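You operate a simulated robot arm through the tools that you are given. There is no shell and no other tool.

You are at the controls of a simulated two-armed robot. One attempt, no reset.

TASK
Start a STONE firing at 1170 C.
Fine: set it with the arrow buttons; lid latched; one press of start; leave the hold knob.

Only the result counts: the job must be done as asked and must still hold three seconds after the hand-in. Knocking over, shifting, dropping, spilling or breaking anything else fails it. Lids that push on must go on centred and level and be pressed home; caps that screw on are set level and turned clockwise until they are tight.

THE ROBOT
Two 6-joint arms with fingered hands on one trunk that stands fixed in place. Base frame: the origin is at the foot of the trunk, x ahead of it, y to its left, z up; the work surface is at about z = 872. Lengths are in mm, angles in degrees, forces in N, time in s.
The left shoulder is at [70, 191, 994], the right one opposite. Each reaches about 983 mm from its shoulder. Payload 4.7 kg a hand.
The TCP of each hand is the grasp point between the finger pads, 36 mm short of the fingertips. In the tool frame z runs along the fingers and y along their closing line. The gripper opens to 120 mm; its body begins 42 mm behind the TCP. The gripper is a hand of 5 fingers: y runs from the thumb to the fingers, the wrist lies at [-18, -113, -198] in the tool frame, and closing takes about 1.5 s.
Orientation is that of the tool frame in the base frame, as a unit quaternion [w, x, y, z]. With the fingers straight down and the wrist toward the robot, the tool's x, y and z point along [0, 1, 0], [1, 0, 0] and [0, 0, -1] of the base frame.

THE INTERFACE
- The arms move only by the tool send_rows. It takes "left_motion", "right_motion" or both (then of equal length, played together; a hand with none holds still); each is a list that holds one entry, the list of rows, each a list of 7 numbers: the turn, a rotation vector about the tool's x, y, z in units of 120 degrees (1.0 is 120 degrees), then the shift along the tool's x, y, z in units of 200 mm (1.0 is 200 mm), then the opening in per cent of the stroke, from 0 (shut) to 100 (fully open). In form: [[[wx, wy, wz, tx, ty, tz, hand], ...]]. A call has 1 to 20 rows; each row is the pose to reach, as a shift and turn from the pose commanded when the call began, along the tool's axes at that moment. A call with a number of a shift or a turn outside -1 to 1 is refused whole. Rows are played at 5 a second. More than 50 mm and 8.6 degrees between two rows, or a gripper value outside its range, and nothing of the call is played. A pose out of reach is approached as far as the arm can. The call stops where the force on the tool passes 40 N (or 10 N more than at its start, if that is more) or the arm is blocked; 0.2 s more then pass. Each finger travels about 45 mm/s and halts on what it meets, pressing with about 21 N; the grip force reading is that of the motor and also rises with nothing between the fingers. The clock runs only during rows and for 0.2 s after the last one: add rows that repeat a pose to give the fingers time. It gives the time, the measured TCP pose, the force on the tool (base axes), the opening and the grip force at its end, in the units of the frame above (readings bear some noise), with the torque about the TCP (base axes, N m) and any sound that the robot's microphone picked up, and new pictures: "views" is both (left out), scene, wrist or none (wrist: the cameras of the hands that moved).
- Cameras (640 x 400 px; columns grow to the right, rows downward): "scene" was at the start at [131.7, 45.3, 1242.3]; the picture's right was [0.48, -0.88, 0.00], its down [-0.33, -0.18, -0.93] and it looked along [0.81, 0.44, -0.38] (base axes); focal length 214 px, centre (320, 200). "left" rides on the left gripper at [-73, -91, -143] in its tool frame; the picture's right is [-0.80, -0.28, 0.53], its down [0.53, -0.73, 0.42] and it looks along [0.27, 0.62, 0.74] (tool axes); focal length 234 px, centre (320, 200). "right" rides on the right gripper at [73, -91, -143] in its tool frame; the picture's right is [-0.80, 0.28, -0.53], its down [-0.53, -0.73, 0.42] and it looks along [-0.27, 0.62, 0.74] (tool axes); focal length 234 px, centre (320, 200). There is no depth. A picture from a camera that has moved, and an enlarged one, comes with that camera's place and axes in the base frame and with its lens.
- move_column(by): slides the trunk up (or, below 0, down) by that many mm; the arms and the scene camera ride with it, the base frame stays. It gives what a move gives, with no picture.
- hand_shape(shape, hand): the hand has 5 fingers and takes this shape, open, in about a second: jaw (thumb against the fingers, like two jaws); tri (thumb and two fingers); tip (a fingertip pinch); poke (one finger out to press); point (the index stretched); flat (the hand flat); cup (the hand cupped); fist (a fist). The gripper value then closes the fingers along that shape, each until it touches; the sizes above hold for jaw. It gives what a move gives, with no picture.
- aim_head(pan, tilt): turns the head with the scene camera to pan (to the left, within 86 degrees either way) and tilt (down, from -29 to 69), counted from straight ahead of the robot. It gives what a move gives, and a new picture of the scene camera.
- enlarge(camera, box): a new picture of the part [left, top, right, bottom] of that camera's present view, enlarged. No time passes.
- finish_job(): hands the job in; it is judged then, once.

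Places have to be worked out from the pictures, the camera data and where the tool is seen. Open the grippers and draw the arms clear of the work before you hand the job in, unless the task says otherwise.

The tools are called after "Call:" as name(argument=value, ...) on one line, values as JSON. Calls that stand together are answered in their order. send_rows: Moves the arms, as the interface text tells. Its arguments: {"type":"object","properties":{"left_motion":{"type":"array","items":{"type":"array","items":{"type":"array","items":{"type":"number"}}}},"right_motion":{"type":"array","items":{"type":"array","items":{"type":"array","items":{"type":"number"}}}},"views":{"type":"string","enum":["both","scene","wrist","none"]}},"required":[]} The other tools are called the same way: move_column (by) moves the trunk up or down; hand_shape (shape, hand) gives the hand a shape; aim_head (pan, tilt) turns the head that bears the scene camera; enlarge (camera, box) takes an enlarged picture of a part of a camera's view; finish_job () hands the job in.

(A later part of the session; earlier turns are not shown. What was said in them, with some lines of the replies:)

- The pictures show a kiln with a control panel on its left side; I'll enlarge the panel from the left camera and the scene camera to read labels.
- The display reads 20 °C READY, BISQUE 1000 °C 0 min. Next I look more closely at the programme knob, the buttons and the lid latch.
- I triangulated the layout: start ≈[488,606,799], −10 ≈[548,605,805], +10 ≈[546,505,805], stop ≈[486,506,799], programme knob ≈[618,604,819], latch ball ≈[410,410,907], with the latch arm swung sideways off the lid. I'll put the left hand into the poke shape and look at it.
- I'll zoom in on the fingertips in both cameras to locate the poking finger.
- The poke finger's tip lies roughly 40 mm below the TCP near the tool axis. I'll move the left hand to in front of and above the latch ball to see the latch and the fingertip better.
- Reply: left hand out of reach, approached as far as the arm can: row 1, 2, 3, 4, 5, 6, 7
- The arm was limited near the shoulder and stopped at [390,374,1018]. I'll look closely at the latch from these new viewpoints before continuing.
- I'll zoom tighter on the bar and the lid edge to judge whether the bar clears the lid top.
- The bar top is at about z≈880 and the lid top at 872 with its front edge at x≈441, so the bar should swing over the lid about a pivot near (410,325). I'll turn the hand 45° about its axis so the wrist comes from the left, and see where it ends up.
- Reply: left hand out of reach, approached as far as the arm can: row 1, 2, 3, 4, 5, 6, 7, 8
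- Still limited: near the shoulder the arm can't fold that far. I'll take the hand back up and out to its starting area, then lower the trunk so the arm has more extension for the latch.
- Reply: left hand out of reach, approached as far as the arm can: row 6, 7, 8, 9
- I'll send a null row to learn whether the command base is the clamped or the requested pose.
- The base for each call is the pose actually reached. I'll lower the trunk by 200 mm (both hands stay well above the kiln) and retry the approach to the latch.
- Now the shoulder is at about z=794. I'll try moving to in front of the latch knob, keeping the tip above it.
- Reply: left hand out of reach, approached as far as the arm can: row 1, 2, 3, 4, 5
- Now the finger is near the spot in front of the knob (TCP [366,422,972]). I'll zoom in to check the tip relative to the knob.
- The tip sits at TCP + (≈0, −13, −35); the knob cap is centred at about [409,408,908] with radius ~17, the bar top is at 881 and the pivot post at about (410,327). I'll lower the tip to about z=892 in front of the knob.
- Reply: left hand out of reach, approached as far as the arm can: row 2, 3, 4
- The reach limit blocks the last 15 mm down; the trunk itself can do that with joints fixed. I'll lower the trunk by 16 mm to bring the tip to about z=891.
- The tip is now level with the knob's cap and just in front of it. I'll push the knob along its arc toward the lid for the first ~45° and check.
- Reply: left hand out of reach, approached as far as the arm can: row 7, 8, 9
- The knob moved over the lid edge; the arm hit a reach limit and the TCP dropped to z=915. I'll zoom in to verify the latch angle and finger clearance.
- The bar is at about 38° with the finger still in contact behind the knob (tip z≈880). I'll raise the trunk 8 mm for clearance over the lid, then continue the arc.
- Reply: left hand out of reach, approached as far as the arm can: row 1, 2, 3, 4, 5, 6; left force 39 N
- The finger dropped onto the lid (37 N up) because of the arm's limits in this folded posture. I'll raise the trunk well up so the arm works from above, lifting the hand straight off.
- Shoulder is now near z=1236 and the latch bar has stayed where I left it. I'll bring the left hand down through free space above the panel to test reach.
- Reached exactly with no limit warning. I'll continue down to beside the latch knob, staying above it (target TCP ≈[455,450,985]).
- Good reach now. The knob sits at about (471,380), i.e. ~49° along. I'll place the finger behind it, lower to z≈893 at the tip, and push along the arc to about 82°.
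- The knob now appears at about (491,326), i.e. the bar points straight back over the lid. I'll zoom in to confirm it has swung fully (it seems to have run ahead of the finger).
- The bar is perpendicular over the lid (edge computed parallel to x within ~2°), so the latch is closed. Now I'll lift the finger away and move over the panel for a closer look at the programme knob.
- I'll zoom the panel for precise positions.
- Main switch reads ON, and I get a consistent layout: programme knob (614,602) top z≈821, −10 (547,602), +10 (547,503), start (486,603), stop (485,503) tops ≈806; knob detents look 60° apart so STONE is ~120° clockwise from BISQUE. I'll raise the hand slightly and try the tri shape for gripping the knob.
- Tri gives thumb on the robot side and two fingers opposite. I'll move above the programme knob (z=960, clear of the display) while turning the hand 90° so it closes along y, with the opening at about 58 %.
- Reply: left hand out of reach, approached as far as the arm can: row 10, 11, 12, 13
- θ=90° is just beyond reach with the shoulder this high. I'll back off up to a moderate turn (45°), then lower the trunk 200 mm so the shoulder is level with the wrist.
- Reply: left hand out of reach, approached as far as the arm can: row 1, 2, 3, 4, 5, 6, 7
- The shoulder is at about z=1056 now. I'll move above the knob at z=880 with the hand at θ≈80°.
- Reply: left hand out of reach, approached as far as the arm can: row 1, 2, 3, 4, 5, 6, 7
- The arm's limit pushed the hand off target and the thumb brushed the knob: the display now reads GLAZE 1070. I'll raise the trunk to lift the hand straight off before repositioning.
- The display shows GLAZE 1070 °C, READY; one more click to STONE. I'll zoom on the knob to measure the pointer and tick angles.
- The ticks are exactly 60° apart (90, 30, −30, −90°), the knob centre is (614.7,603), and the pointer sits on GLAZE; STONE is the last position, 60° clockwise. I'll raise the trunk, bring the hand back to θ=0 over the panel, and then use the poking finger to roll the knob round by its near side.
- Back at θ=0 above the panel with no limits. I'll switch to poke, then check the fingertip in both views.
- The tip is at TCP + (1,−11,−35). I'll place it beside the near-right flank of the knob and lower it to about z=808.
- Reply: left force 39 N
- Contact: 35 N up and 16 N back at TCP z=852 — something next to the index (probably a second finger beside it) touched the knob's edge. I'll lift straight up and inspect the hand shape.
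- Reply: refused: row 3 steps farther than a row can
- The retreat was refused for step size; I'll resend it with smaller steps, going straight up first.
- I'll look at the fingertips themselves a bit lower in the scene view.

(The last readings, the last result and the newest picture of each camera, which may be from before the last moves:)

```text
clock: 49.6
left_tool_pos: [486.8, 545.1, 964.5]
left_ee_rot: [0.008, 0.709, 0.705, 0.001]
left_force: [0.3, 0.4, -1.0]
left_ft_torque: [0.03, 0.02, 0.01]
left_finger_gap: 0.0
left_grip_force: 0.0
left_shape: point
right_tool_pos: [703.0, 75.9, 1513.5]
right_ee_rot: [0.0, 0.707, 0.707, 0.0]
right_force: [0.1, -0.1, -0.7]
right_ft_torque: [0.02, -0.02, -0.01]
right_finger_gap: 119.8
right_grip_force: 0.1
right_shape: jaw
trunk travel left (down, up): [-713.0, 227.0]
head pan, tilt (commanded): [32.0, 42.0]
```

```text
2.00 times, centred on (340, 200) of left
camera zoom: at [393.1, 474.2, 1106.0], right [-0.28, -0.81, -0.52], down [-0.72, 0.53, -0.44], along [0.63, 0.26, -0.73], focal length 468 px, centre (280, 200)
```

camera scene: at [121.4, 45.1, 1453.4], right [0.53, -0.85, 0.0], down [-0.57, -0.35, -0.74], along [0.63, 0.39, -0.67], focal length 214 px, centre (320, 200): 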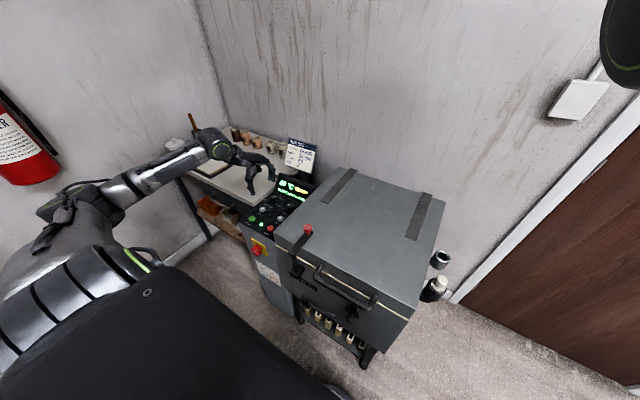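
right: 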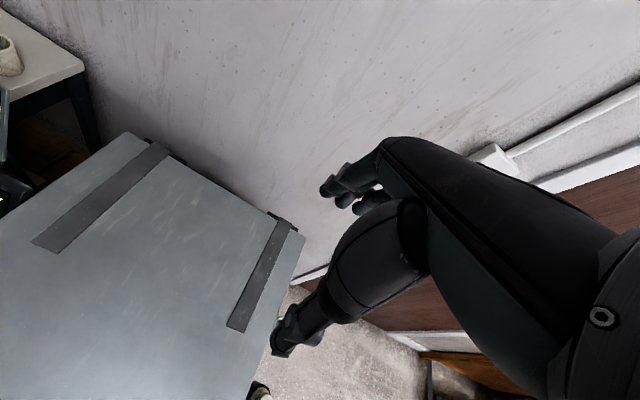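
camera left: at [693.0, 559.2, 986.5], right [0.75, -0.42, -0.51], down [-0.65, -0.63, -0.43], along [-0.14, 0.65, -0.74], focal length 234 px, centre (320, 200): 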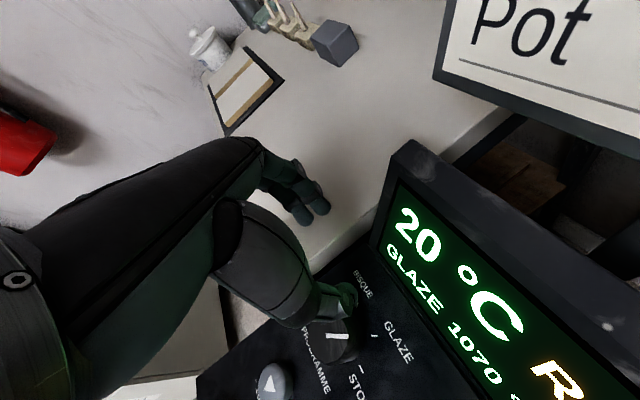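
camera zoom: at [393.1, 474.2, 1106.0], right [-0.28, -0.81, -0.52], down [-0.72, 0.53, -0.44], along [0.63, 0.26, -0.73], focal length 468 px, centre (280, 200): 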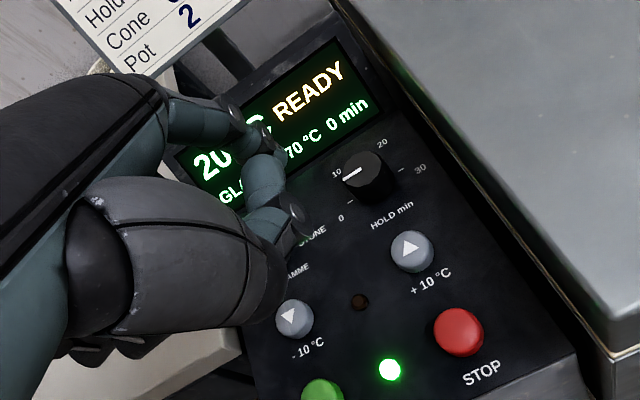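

The "point" shape sticks out diagonally, so poke is better; in poke two fingertips seem to sit side by side about the tool axis (y≈±10). I'll return to poke and place the tips a safe 15 mm in front of the knob's near side, tip height ≈810.

Call:
hand_shape(shape="poke", hand="left")

Call:
send_rows(left_motion=[[[0, 0, 0, 0.05, 0.107, 0.1, 100], [0, 0, 0, 0.1, 0.214, 0.2, 100], [0, 0, 0, 0.15, 0.32, 0.35, 100], [0, 0, 0, 0.19, 0.42, 0.48, 100], [0, 0, 0, 0.19, 0.42, 0.59, 100], [0, 0, 0, 0.19, 0.42, 0.59, 100]]], views="none")

Call:
enlarge(camera="scene", box=[250, 170, 310, 220])

Call:
enlarge(camera="left", box=[240, 130, 420, 300])

```text
clock: 50.5
left_tool_pos: [488.3, 545.7, 964.2]
left_ee_rot: [0.008, 0.71, 0.705, 0.001]
left_force: [0.0, 1.4, -0.3]
left_ft_torque: [0.01, 0.01, -0.01]
left_finger_gap: 0.1
left_grip_force: 0.0
left_shape: poke
right_tool_pos: [703.7, 79.1, 1513.3]
right_ee_rot: [0.0, 0.706, 0.708, 0.0]
right_force: [-0.4, -0.1, 0.0]
right_ft_torque: [0.0, 0.0, 0.01]
right_finger_gap: 119.8
right_grip_force: 0.1
right_shape: jaw
trunk travel left (down, up): [-713.0, 227.0]
head pan, tilt (commanded): [32.0, 42.0]
```

```text
clock: 52.0
left_tool_pos: [573.6, 581.2, 847.1]
left_ee_rot: [0.008, 0.709, 0.705, 0.0]
left_force: [0.2, -0.9, -0.3]
left_ft_torque: [0.02, 0.02, -0.01]
left_finger_gap: 0.0
left_grip_force: 0.1
left_shape: poke
right_tool_pos: [703.5, 78.0, 1512.9]
right_ee_rot: [0.0, 0.707, 0.707, 0.0]
right_force: [0.2, -1.2, -0.7]
right_ft_torque: [-0.03, -0.01, -0.01]
right_finger_gap: 119.9
right_grip_force: 0.2
right_shape: jaw
trunk travel left (down, up): [-713.0, 227.0]
head pan, tilt (commanded): [32.0, 42.0]
```

```text
8.00 times, centred on (280, 195) of scene
camera zoom: at [121.1, 45.0, 1453.4], right [0.53, -0.85, 0.0], down [-0.57, -0.35, -0.74], along [0.63, 0.39, -0.67], focal length 1716 px, centre (640, 240)
```

zoom: 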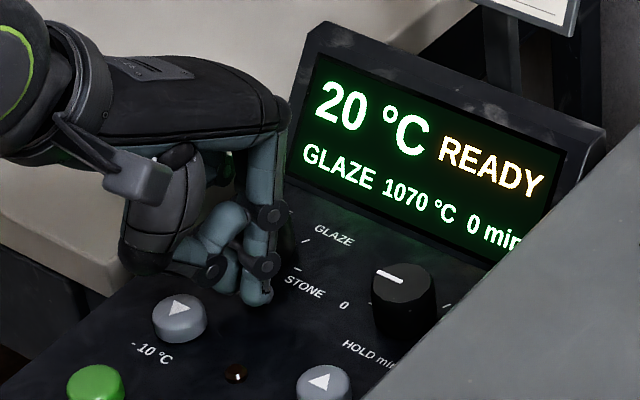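

```text
2.35 times, centred on (330, 215) of left
camera zoom: at [479.7, 510.4, 989.2], right [-0.28, -0.81, -0.52], down [-0.72, 0.53, -0.44], along [0.63, 0.26, -0.73], focal length 551 px, centre (296, 165)
```

zoom: 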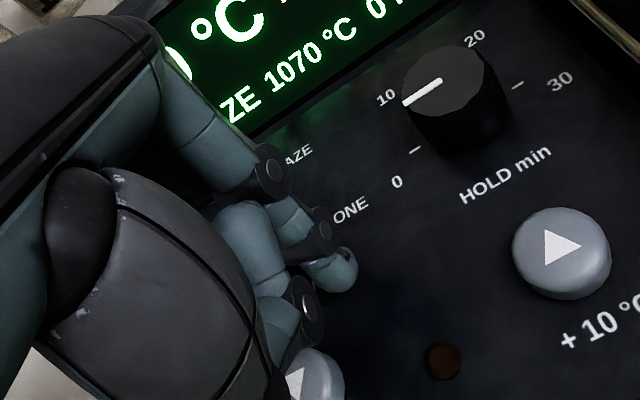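

Free of contact at [573.6,581,847]. I'll ease forward (+x) 12 mm toward the knob's near side and read the force.

Call:
send_rows(left_motion=[[[0, 0, 0, 0.0, 0.025, 0.01, 100], [0, 0, 0, 0.0, 0.04, 0.01, 100], [0, 0, 0, 0.0, 0.05, 0.01, 100], [0, 0, 0, 0.0, 0.06, 0.01, 100], [0, 0, 0, 0.0, 0.06, 0.01, 100]]], views="none")

```text
clock: 53.1
left_tool_pos: [583.3, 579.7, 845.6]
left_ee_rot: [0.007, 0.708, 0.706, 0.0]
left_force: [-7.1, -3.3, 2.1]
left_ft_torque: [-0.04, 0.09, 0.04]
left_finger_gap: 0.0
left_grip_force: 0.0
left_shape: poke
right_tool_pos: [701.7, 78.3, 1514.3]
right_ee_rot: [0.001, 0.707, 0.707, 0.0]
right_force: [0.8, -1.0, 0.2]
right_ft_torque: [0.04, 0.0, 0.03]
right_finger_gap: 119.9
right_grip_force: 0.1
right_shape: jaw
trunk travel left (down, up): [-713.0, 227.0]
head pan, tilt (commanded): [32.0, 42.0]
```

Contact at 7 N, normal pointing about 205°, so the second fingertip is touching the knob's near side. I'll now sweep it around toward +y, keeping light pressure, to roll the knob clockwise.

Call:
send_rows(left_motion=[[[0, 0, 0, 0.015, 0.002, 0, 100], [0, 0, 0, 0.03, 0.002, 0, 100], [0, 0, 0, 0.045, 0.001, 0, 100], [0, 0, 0, 0.06, 0.0, 0, 100], [0, 0, 0, 0.075, 0.001, 0, 100], [0, 0, 0, 0.09, 0.003, 0, 100], [0, 0, 0, 0.105, 0.006, 0, 100], [0, 0, 0, 0.12, 0.011, 0, 100], [0, 0, 0, 0.135, 0.018, 0, 100], [0, 0, 0, 0.135, 0.018, 0, 100]]], views="none")

Call:
enlarge(camera="scene", box=[250, 170, 310, 220])

Call:
enlarge(camera="left", box=[240, 130, 420, 300])

```text
clock: 55.4
left_tool_pos: [587.9, 608.1, 844.5]
left_ee_rot: [0.007, 0.709, 0.706, 0.002]
left_force: [-6.9, 1.8, 3.1]
left_ft_torque: [0.06, 0.05, 0.02]
left_finger_gap: 0.2
left_grip_force: 0.0
left_shape: poke
right_tool_pos: [702.9, 78.6, 1514.7]
right_ee_rot: [0.001, 0.706, 0.708, 0.0]
right_force: [0.2, -0.6, 0.4]
right_ft_torque: [-0.01, 0.0, -0.03]
right_finger_gap: 119.7
right_grip_force: 0.1
right_shape: jaw
trunk travel left (down, up): [-713.0, 227.0]
head pan, tilt (commanded): [32.0, 42.0]
```

```text
8.00 times, centred on (280, 195) of scene
camera zoom: at [120.0, 45.2, 1453.5], right [0.53, -0.85, 0.0], down [-0.57, -0.35, -0.74], along [0.63, 0.39, -0.67], focal length 1716 px, centre (640, 240)
```

zoom: 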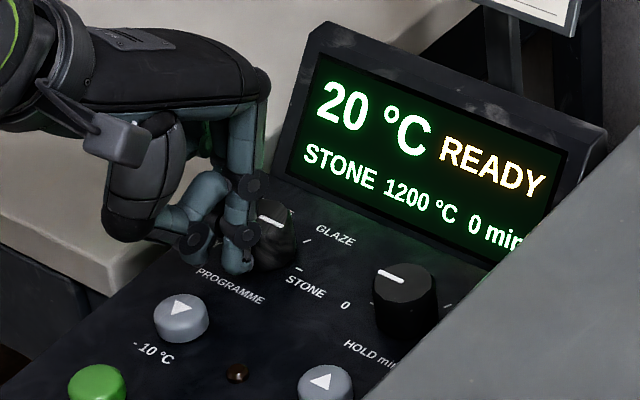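

```text
2.35 times, centred on (330, 215) of left
camera zoom: at [494.0, 537.8, 987.3], right [-0.28, -0.81, -0.52], down [-0.72, 0.53, -0.44], along [0.63, 0.26, -0.73], focal length 551 px, centre (296, 165)
```

zoom: 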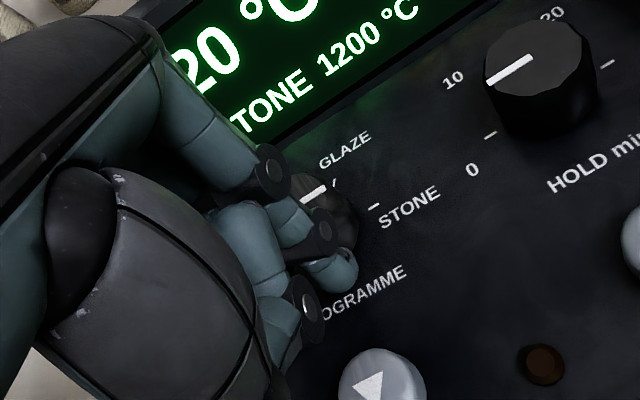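

STONE 1200 °C is now selected and the pointer computes to −90°, on the STONE tick. I'll back the finger off the knob, lift, and go above the −10 button.

Call:
send_rows(left_motion=[[[0, 0, 0, 0, -0.05, 0, 100], [0, 0, 0, 0, -0.055, -0.15, 100], [0, 0, 0, -0.012, -0.13, -0.2, 100], [0, 0, 0, -0.025, -0.21, -0.2, 100], [0, 0, 0, -0.025, -0.21, -0.2, 100]]], views="none")

Call:
enlarge(camera="scene", box=[245, 170, 315, 230])

Call:
enlarge(camera="left", box=[240, 130, 440, 320])

```text
clock: 56.5
left_tool_pos: [546.2, 602.5, 885.5]
left_ee_rot: [0.008, 0.709, 0.705, 0.001]
left_force: [1.4, 0.7, -0.2]
left_ft_torque: [-0.03, 0.01, 0.0]
left_finger_gap: 0.0
left_grip_force: 0.0
left_shape: poke
right_tool_pos: [704.8, 77.0, 1513.4]
right_ee_rot: [0.0, 0.707, 0.707, 0.0]
right_force: [0.3, -0.2, -0.3]
right_ft_torque: [0.03, 0.03, -0.01]
right_finger_gap: 119.7
right_grip_force: 0.0
right_shape: jaw
trunk travel left (down, up): [-713.0, 227.0]
head pan, tilt (commanded): [32.0, 42.0]
```

```text
6.67 times, centred on (280, 200) of scene
camera zoom: at [121.9, 44.9, 1453.3], right [0.53, -0.85, 0.0], down [-0.57, -0.35, -0.74], along [0.63, 0.39, -0.67], focal length 1430 px, centre (587, 200)
```

zoom: 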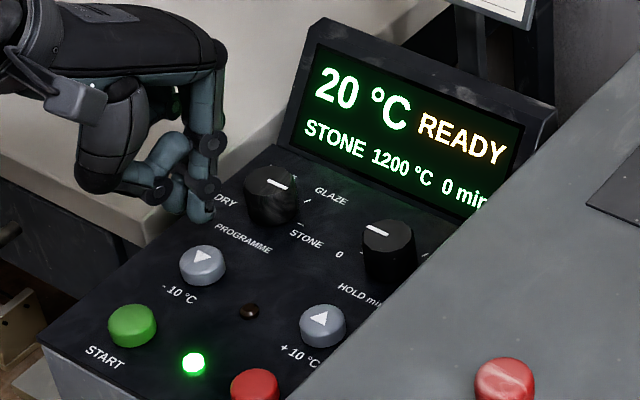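

```text
2.11 times, centred on (340, 225) of left
camera zoom: at [453.0, 532.5, 1027.4], right [-0.28, -0.81, -0.52], down [-0.72, 0.53, -0.44], along [0.63, 0.26, -0.73], focal length 493 px, centre (278, 147)
```

zoom: 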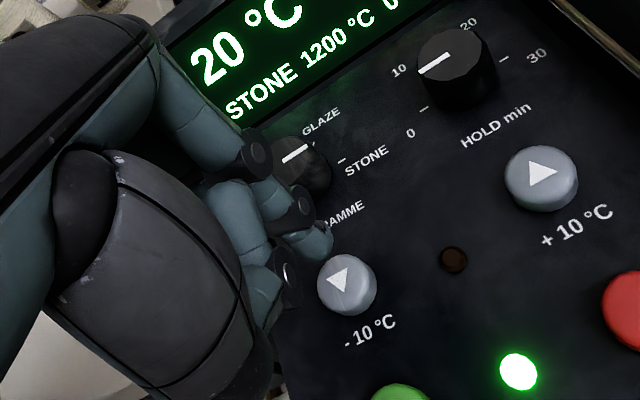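

The pointer is on STONE (−89°), display STONE 1200 °C. The −10 button is right under the fingertips; I'll press it once gently and release.

Call:
send_rows(left_motion=[[[0, 0, 0, 0, 0, 0.14, 100], [0, 0, 0, 0, 0, 0.18, 100], [0, 0, 0, 0, 0, 0.205, 100], [0, 0, 0, 0, 0, 0.22, 100], [0, 0, 0, 0, 0, 0.22, 100]]], views="none")

Call:
enlarge(camera="scene", box=[245, 170, 315, 230])

```text
clock: 57.8
left_tool_pos: [546.2, 602.8, 842.1]
left_ee_rot: [0.007, 0.709, 0.706, 0.003]
left_force: [1.7, 3.7, 9.8]
left_ft_torque: [0.18, -0.05, -0.02]
left_finger_gap: 0.2
left_grip_force: 0.1
left_shape: poke
right_tool_pos: [701.5, 78.4, 1515.8]
right_ee_rot: [0.0, 0.708, 0.707, 0.0]
right_force: [-0.3, 0.0, 0.4]
right_ft_torque: [0.01, 0.02, 0.03]
right_finger_gap: 119.7
right_grip_force: 0.0
right_shape: jaw
trunk travel left (down, up): [-713.0, 227.0]
head pan, tilt (commanded): [32.0, 42.0]
heard: click
```

```text
6.67 times, centred on (280, 200) of scene
camera zoom: at [120.5, 44.5, 1453.6], right [0.53, -0.85, 0.0], down [-0.57, -0.35, -0.74], along [0.63, 0.39, -0.67], focal length 1430 px, centre (587, 200)
```

zoom: 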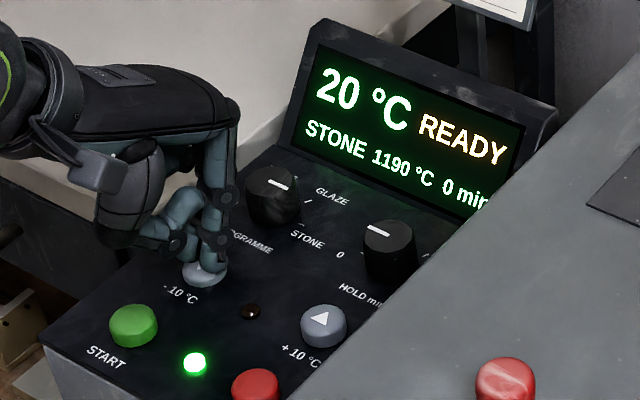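

One click and the display shows 1190 °C. I'll release fully, then press a second time.

Call:
send_rows(left_motion=[[[0, 0, 0, 0, 0, -0.06, 100], [0, 0, 0, 0, 0, -0.1, 100], [0, 0, 0, 0, 0, -0.1, 100], [0, 0, 0, 0, 0, -0.05, 100], [0, 0, 0, 0, 0, -0.02, 100], [0, 0, 0, 0, 0, 0, 100], [0, 0, 0, 0, 0, 0, 100]]], views="none")

Call:
enlarge(camera="scene", box=[245, 170, 315, 230])

```text
clock: 59.4
left_tool_pos: [548.2, 602.5, 842.3]
left_ee_rot: [0.008, 0.709, 0.705, 0.002]
left_force: [2.5, 3.5, 10.2]
left_ft_torque: [0.16, -0.04, -0.02]
left_finger_gap: 0.0
left_grip_force: 0.1
left_shape: poke
right_tool_pos: [702.3, 77.9, 1514.9]
right_ee_rot: [0.001, 0.707, 0.707, 0.0]
right_force: [-0.2, 0.2, -0.9]
right_ft_torque: [-0.01, 0.0, 0.0]
right_finger_gap: 119.9
right_grip_force: 0.0
right_shape: jaw
trunk travel left (down, up): [-713.0, 227.0]
head pan, tilt (commanded): [32.0, 42.0]
heard: click
```

```text
6.67 times, centred on (280, 200) of scene
camera zoom: at [120.5, 44.5, 1453.6], right [0.53, -0.85, 0.0], down [-0.57, -0.35, -0.74], along [0.63, 0.39, -0.67], focal length 1430 px, centre (587, 200)
```

zoom: 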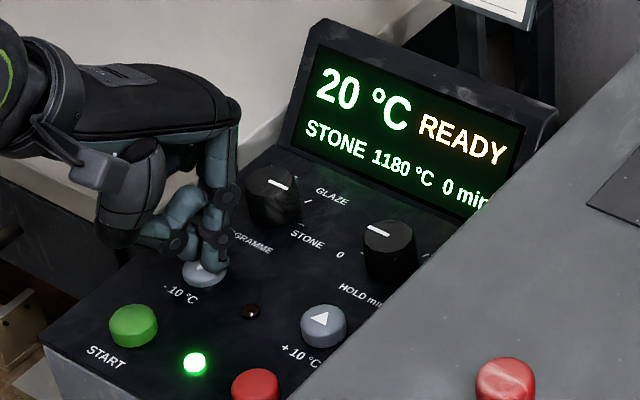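

1180 °C after the second click. One more identical press, then a full release upward.

Call:
send_rows(left_motion=[[[0, 0, 0, 0, 0, -0.06, 100], [0, 0, 0, 0, 0, -0.1, 100], [0, 0, 0, 0, 0, -0.1, 100], [0, 0, 0, 0, 0, -0.05, 100], [0, 0, 0, 0, 0, -0.02, 100], [0, 0, 0, 0, 0, 0, 100], [0, 0, 0, 0, 0, 0, 100], [0, 0, 0, 0, 0, -0.1, 100], [0, 0, 0, 0, 0, -0.2, 100], [0, 0, 0, 0, 0, -0.25, 100], [0, 0, 0, 0, 0, -0.25, 100]]], views="none")

Call:
enlarge(camera="scene", box=[245, 170, 315, 230])

Call:
enlarge(camera="left", box=[240, 130, 440, 320])

```text
clock: 61.8
left_tool_pos: [545.5, 602.8, 890.2]
left_ee_rot: [0.007, 0.709, 0.705, 0.001]
left_force: [0.0, 0.4, -0.1]
left_ft_torque: [0.03, 0.01, -0.02]
left_finger_gap: 0.1
left_grip_force: 0.1
left_shape: poke
right_tool_pos: [703.7, 78.3, 1513.7]
right_ee_rot: [0.001, 0.707, 0.708, 0.001]
right_force: [0.3, 0.2, -0.6]
right_ft_torque: [-0.01, 0.0, -0.02]
right_finger_gap: 120.0
right_grip_force: 0.0
right_shape: jaw
trunk travel left (down, up): [-713.0, 227.0]
head pan, tilt (commanded): [32.0, 42.0]
heard: click
```

```text
6.67 times, centred on (280, 200) of scene
camera zoom: at [121.3, 45.3, 1453.3], right [0.53, -0.85, 0.0], down [-0.57, -0.35, -0.74], along [0.63, 0.39, -0.67], focal length 1430 px, centre (587, 200)
```

zoom: 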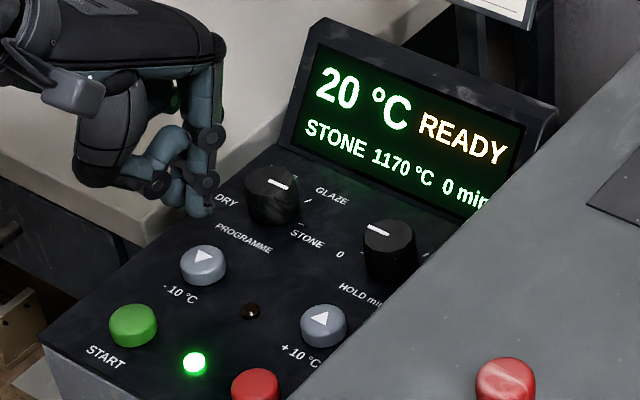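

```text
2.11 times, centred on (340, 225) of left
camera zoom: at [452.5, 532.7, 1032.3], right [-0.28, -0.81, -0.52], down [-0.72, 0.53, -0.44], along [0.63, 0.26, -0.73], focal length 493 px, centre (278, 147)
```

zoom: 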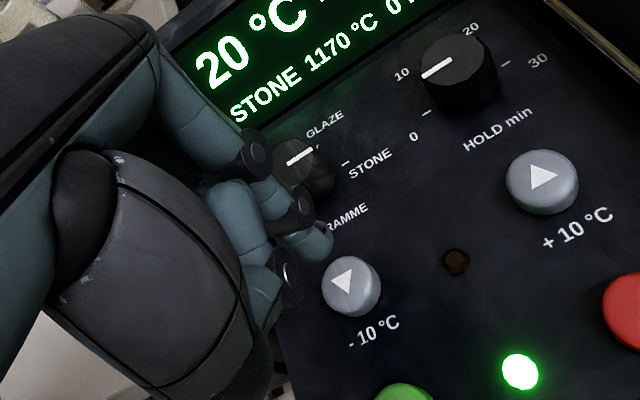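

STONE 1170 °C is set and the button released. Before starting, I'll double-check the latch from the scene camera.

Call:
enlarge(camera="scene", box=[260, 200, 360, 290])

Call:
enlarge(camera="scene", box=[280, 215, 325, 265])

```text
4.44 times, centred on (310, 245) of scene
camera zoom: at [121.3, 45.3, 1453.3], right [0.53, -0.85, 0.0], down [-0.57, -0.35, -0.74], along [0.63, 0.39, -0.67], focal length 953 px, centre (364, 0)
```

zoom: 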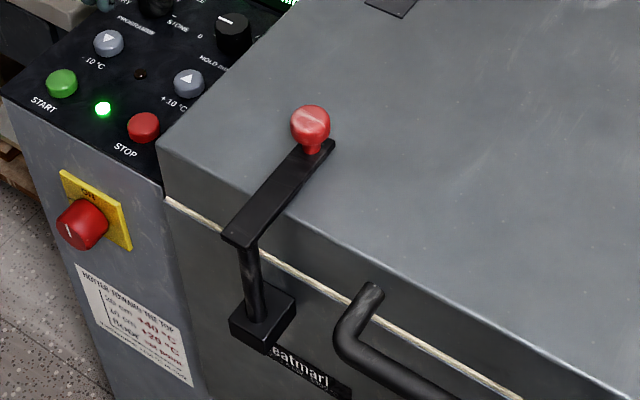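

```text
8.00 times, centred on (302, 240) of scene
camera zoom: at [121.3, 45.3, 1453.3], right [0.53, -0.85, 0.0], down [-0.57, -0.35, -0.74], along [0.63, 0.39, -0.67], focal length 1716 px, centre (460, -120)
```

zoom: 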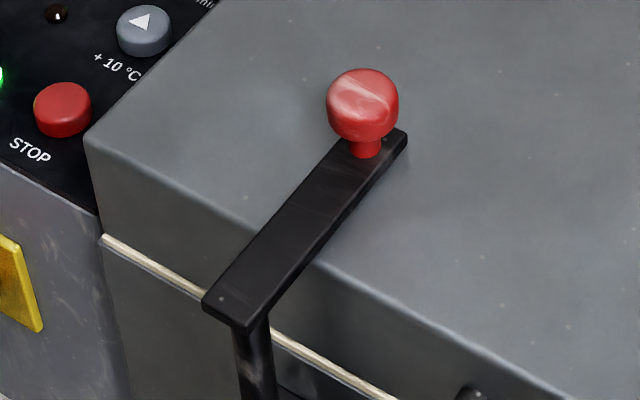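

The bar's edge computes exactly parallel to x (y 313.9 → 313.7), so it's fully latched. Now I'll move above START at the same height and check alignment before pressing.

Call:
send_rows(left_motion=[[[0, 0, 0, 0.001, -0.15, 0, 100], [0, 0, 0, 0.002, -0.2975, 0, 100], [0, 0, 0, 0.002, -0.2975, 0.1, 100], [0, 0, 0, 0.002, -0.2975, 0.1, 100]]], views="none")

Call:
enlarge(camera="scene", box=[235, 180, 305, 240])

Call:
enlarge(camera="left", box=[240, 130, 440, 320])

```text
clock: 62.8
left_tool_pos: [486.0, 602.8, 869.4]
left_ee_rot: [0.007, 0.709, 0.705, 0.001]
left_force: [-0.7, 0.1, 0.6]
left_ft_torque: [-0.01, -0.01, 0.04]
left_finger_gap: 0.0
left_grip_force: 0.0
left_shape: poke
right_tool_pos: [702.9, 78.8, 1514.1]
right_ee_rot: [0.0, 0.707, 0.707, 0.0]
right_force: [0.7, 0.3, -0.2]
right_ft_torque: [0.0, -0.03, -0.03]
right_finger_gap: 120.2
right_grip_force: 0.0
right_shape: jaw
trunk travel left (down, up): [-713.0, 227.0]
head pan, tilt (commanded): [32.0, 42.0]
```

```text
6.67 times, centred on (270, 210) of scene
camera zoom: at [120.8, 45.2, 1453.4], right [0.53, -0.85, 0.0], down [-0.57, -0.35, -0.74], along [0.63, 0.39, -0.67], focal length 1430 px, centre (653, 133)
```

zoom: 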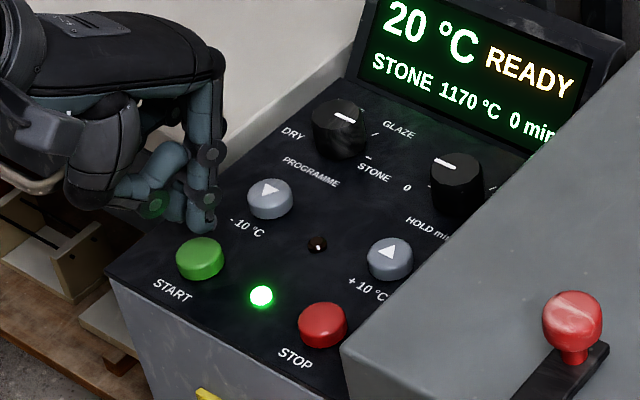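

```text
2.11 times, centred on (340, 225) of left
camera zoom: at [392.6, 533.4, 1011.9], right [-0.28, -0.81, -0.52], down [-0.72, 0.53, -0.44], along [0.63, 0.26, -0.73], focal length 493 px, centre (278, 147)
```

zoom: 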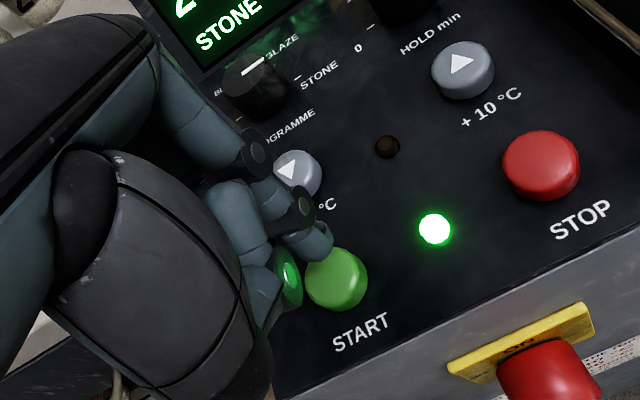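

Alignment over START matches that over −10. I'll press down once to the same depth and listen for a click.

Call:
send_rows(left_motion=[[[0, 0, 0, 0, 0, 0.08, 100], [0, 0, 0, 0, 0, 0.11, 100], [0, 0, 0, 0, 0, 0.13, 100], [0, 0, 0, 0, 0, 0.14, 100]]], views="none")

Call:
enlarge(camera="scene", box=[235, 180, 305, 240])

```text
clock: 63.8
left_tool_pos: [487.2, 602.7, 842.1]
left_ee_rot: [0.007, 0.708, 0.706, 0.002]
left_force: [0.6, 1.4, 6.7]
left_ft_torque: [0.12, -0.06, -0.03]
left_finger_gap: 0.0
left_grip_force: 0.0
left_shape: poke
right_tool_pos: [703.6, 77.3, 1514.6]
right_ee_rot: [0.0, 0.707, 0.707, 0.0]
right_force: [-0.4, 0.9, -0.1]
right_ft_torque: [0.04, 0.0, -0.04]
right_finger_gap: 119.5
right_grip_force: 0.0
right_shape: jaw
trunk travel left (down, up): [-713.0, 227.0]
head pan, tilt (commanded): [32.0, 42.0]
heard: click
```

```text
6.67 times, centred on (270, 210) of scene
camera zoom: at [120.7, 44.7, 1453.6], right [0.53, -0.85, 0.0], down [-0.57, -0.35, -0.74], along [0.63, 0.39, -0.67], focal length 1430 px, centre (653, 133)
```

zoom: 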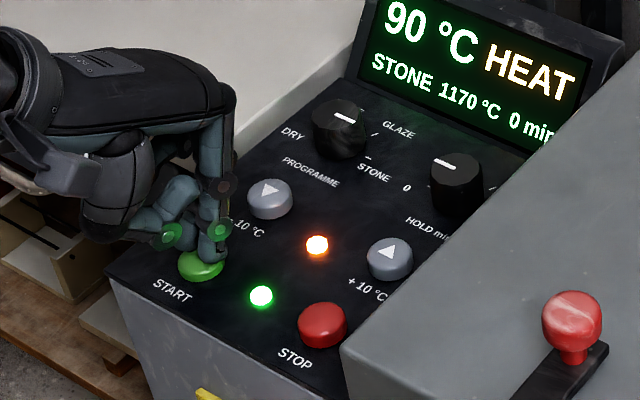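

The click came and the display shows HEAT, 90 °C, STONE 1170 °C with the heating lamp lit. I'll lift the finger straight off START and draw the hand well clear.

Call:
send_rows(left_motion=[[[0, 0, 0, 0, 0, -0.12, 100], [0, 0, 0, 0, 0, -0.3, 100], [0, 0, 0, 0, 0, -0.5, 100], [0, 0, 0, 0, -0.05, -0.7, 100], [0, 0, 0, 0, -0.15, -0.9, 100], [0, 0, 0, 0, -0.25, -1.0, 100], [0, 0, 0, 0, -0.25, -1.0, 100]]], views="scene")

Call:
enlarge(camera="scene", box=[230, 160, 330, 260])

```text
clock: 65.3
left_tool_pos: [474.5, 600.6, 979.3]
left_ee_rot: [0.008, 0.709, 0.705, 0.002]
left_force: [-0.3, 0.4, -0.8]
left_ft_torque: [-0.02, 0.02, -0.01]
left_finger_gap: 0.1
left_grip_force: 0.1
left_shape: poke
left hand out of reach, approached as far as the arm can: row 4, 5, 6, 7
right_tool_pos: [703.2, 78.2, 1513.5]
right_ee_rot: [0.0, 0.706, 0.708, -0.001]
right_force: [-0.5, -1.0, 0.6]
right_ft_torque: [0.03, -0.01, 0.01]
right_finger_gap: 119.4
right_grip_force: 0.0
right_shape: jaw
trunk travel left (down, up): [-713.0, 227.0]
head pan, tilt (commanded): [32.0, 42.0]
camera scene: at [120.6, 45.1, 1453.5], right [0.53, -0.85, 0.0], down [-0.57, -0.35, -0.74], along [0.63, 0.39, -0.67], focal length 214 px, centre (320, 200)
```

scene: 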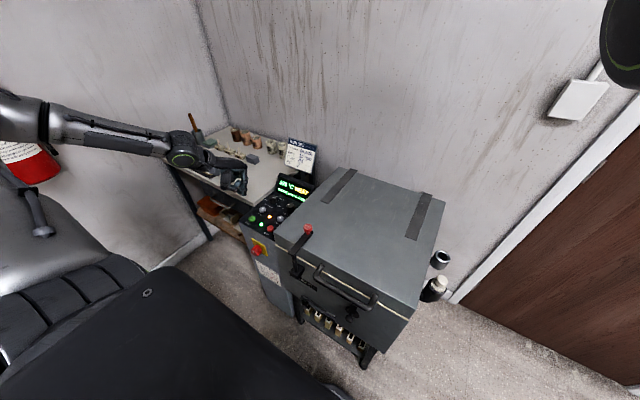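

```text
4.00 times, centred on (280, 210) of scene
camera zoom: at [120.6, 45.1, 1453.5], right [0.53, -0.85, 0.0], down [-0.57, -0.35, -0.74], along [0.63, 0.39, -0.67], focal length 858 px, centre (480, 160)
```

zoom: 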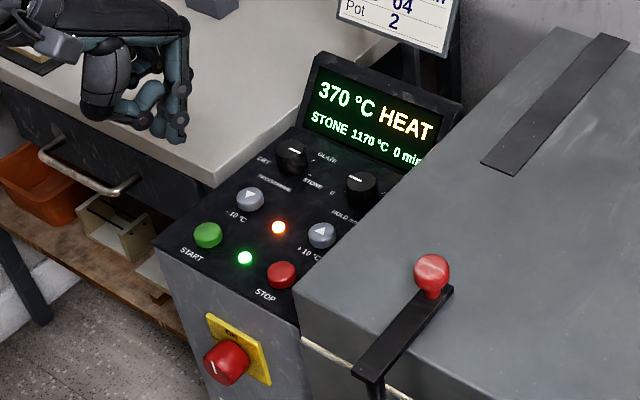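

The kiln is in HEAT (370 °C and rising) on STONE 1170 °C, with the latch closed and the hold knob untouched. START was pressed once. The left hand is free in the air about 130 mm above the panel, holding nothing, and the right arm is far clear, so I'm handing the job in.

Call:
finish_job()

```text
The job is handed in.
```

The kiln is running a STONE firing at 1170 °C. When I handed the job in, the display read HEAT at 370 °C and rising, and the heating lamp was lit.

- **Lid:** The latch bar is swung fully across the lid, at 90° to the front.
- **Programme and temperature:** The knob is on STONE. It came up at 1200 °C, and three presses of the −10 button brought it to 1170 °C.
- **Start:** START was pressed once, and I heard one click.
- **Hold knob:** I did not touch it. The display showed 0 min throughout.

**Contacts on the way:**
- The left hand hit its reach limits several times. On one of those moves its thumb brushed the programme knob from BISQUE to GLAZE before I turned it on to STONE.
- The fingers also touched the lid and the programme knob's edge once each, at up to about 37 N. I saw nothing moved or damaged, but I did not check every item on the bench afterwards.

**Arms:** The left hand's last retreat stopped short of where I sent it. It ended with the fingertips about 130 mm above the panel, in the poke shape and holding nothing. The right arm was well away from the work.
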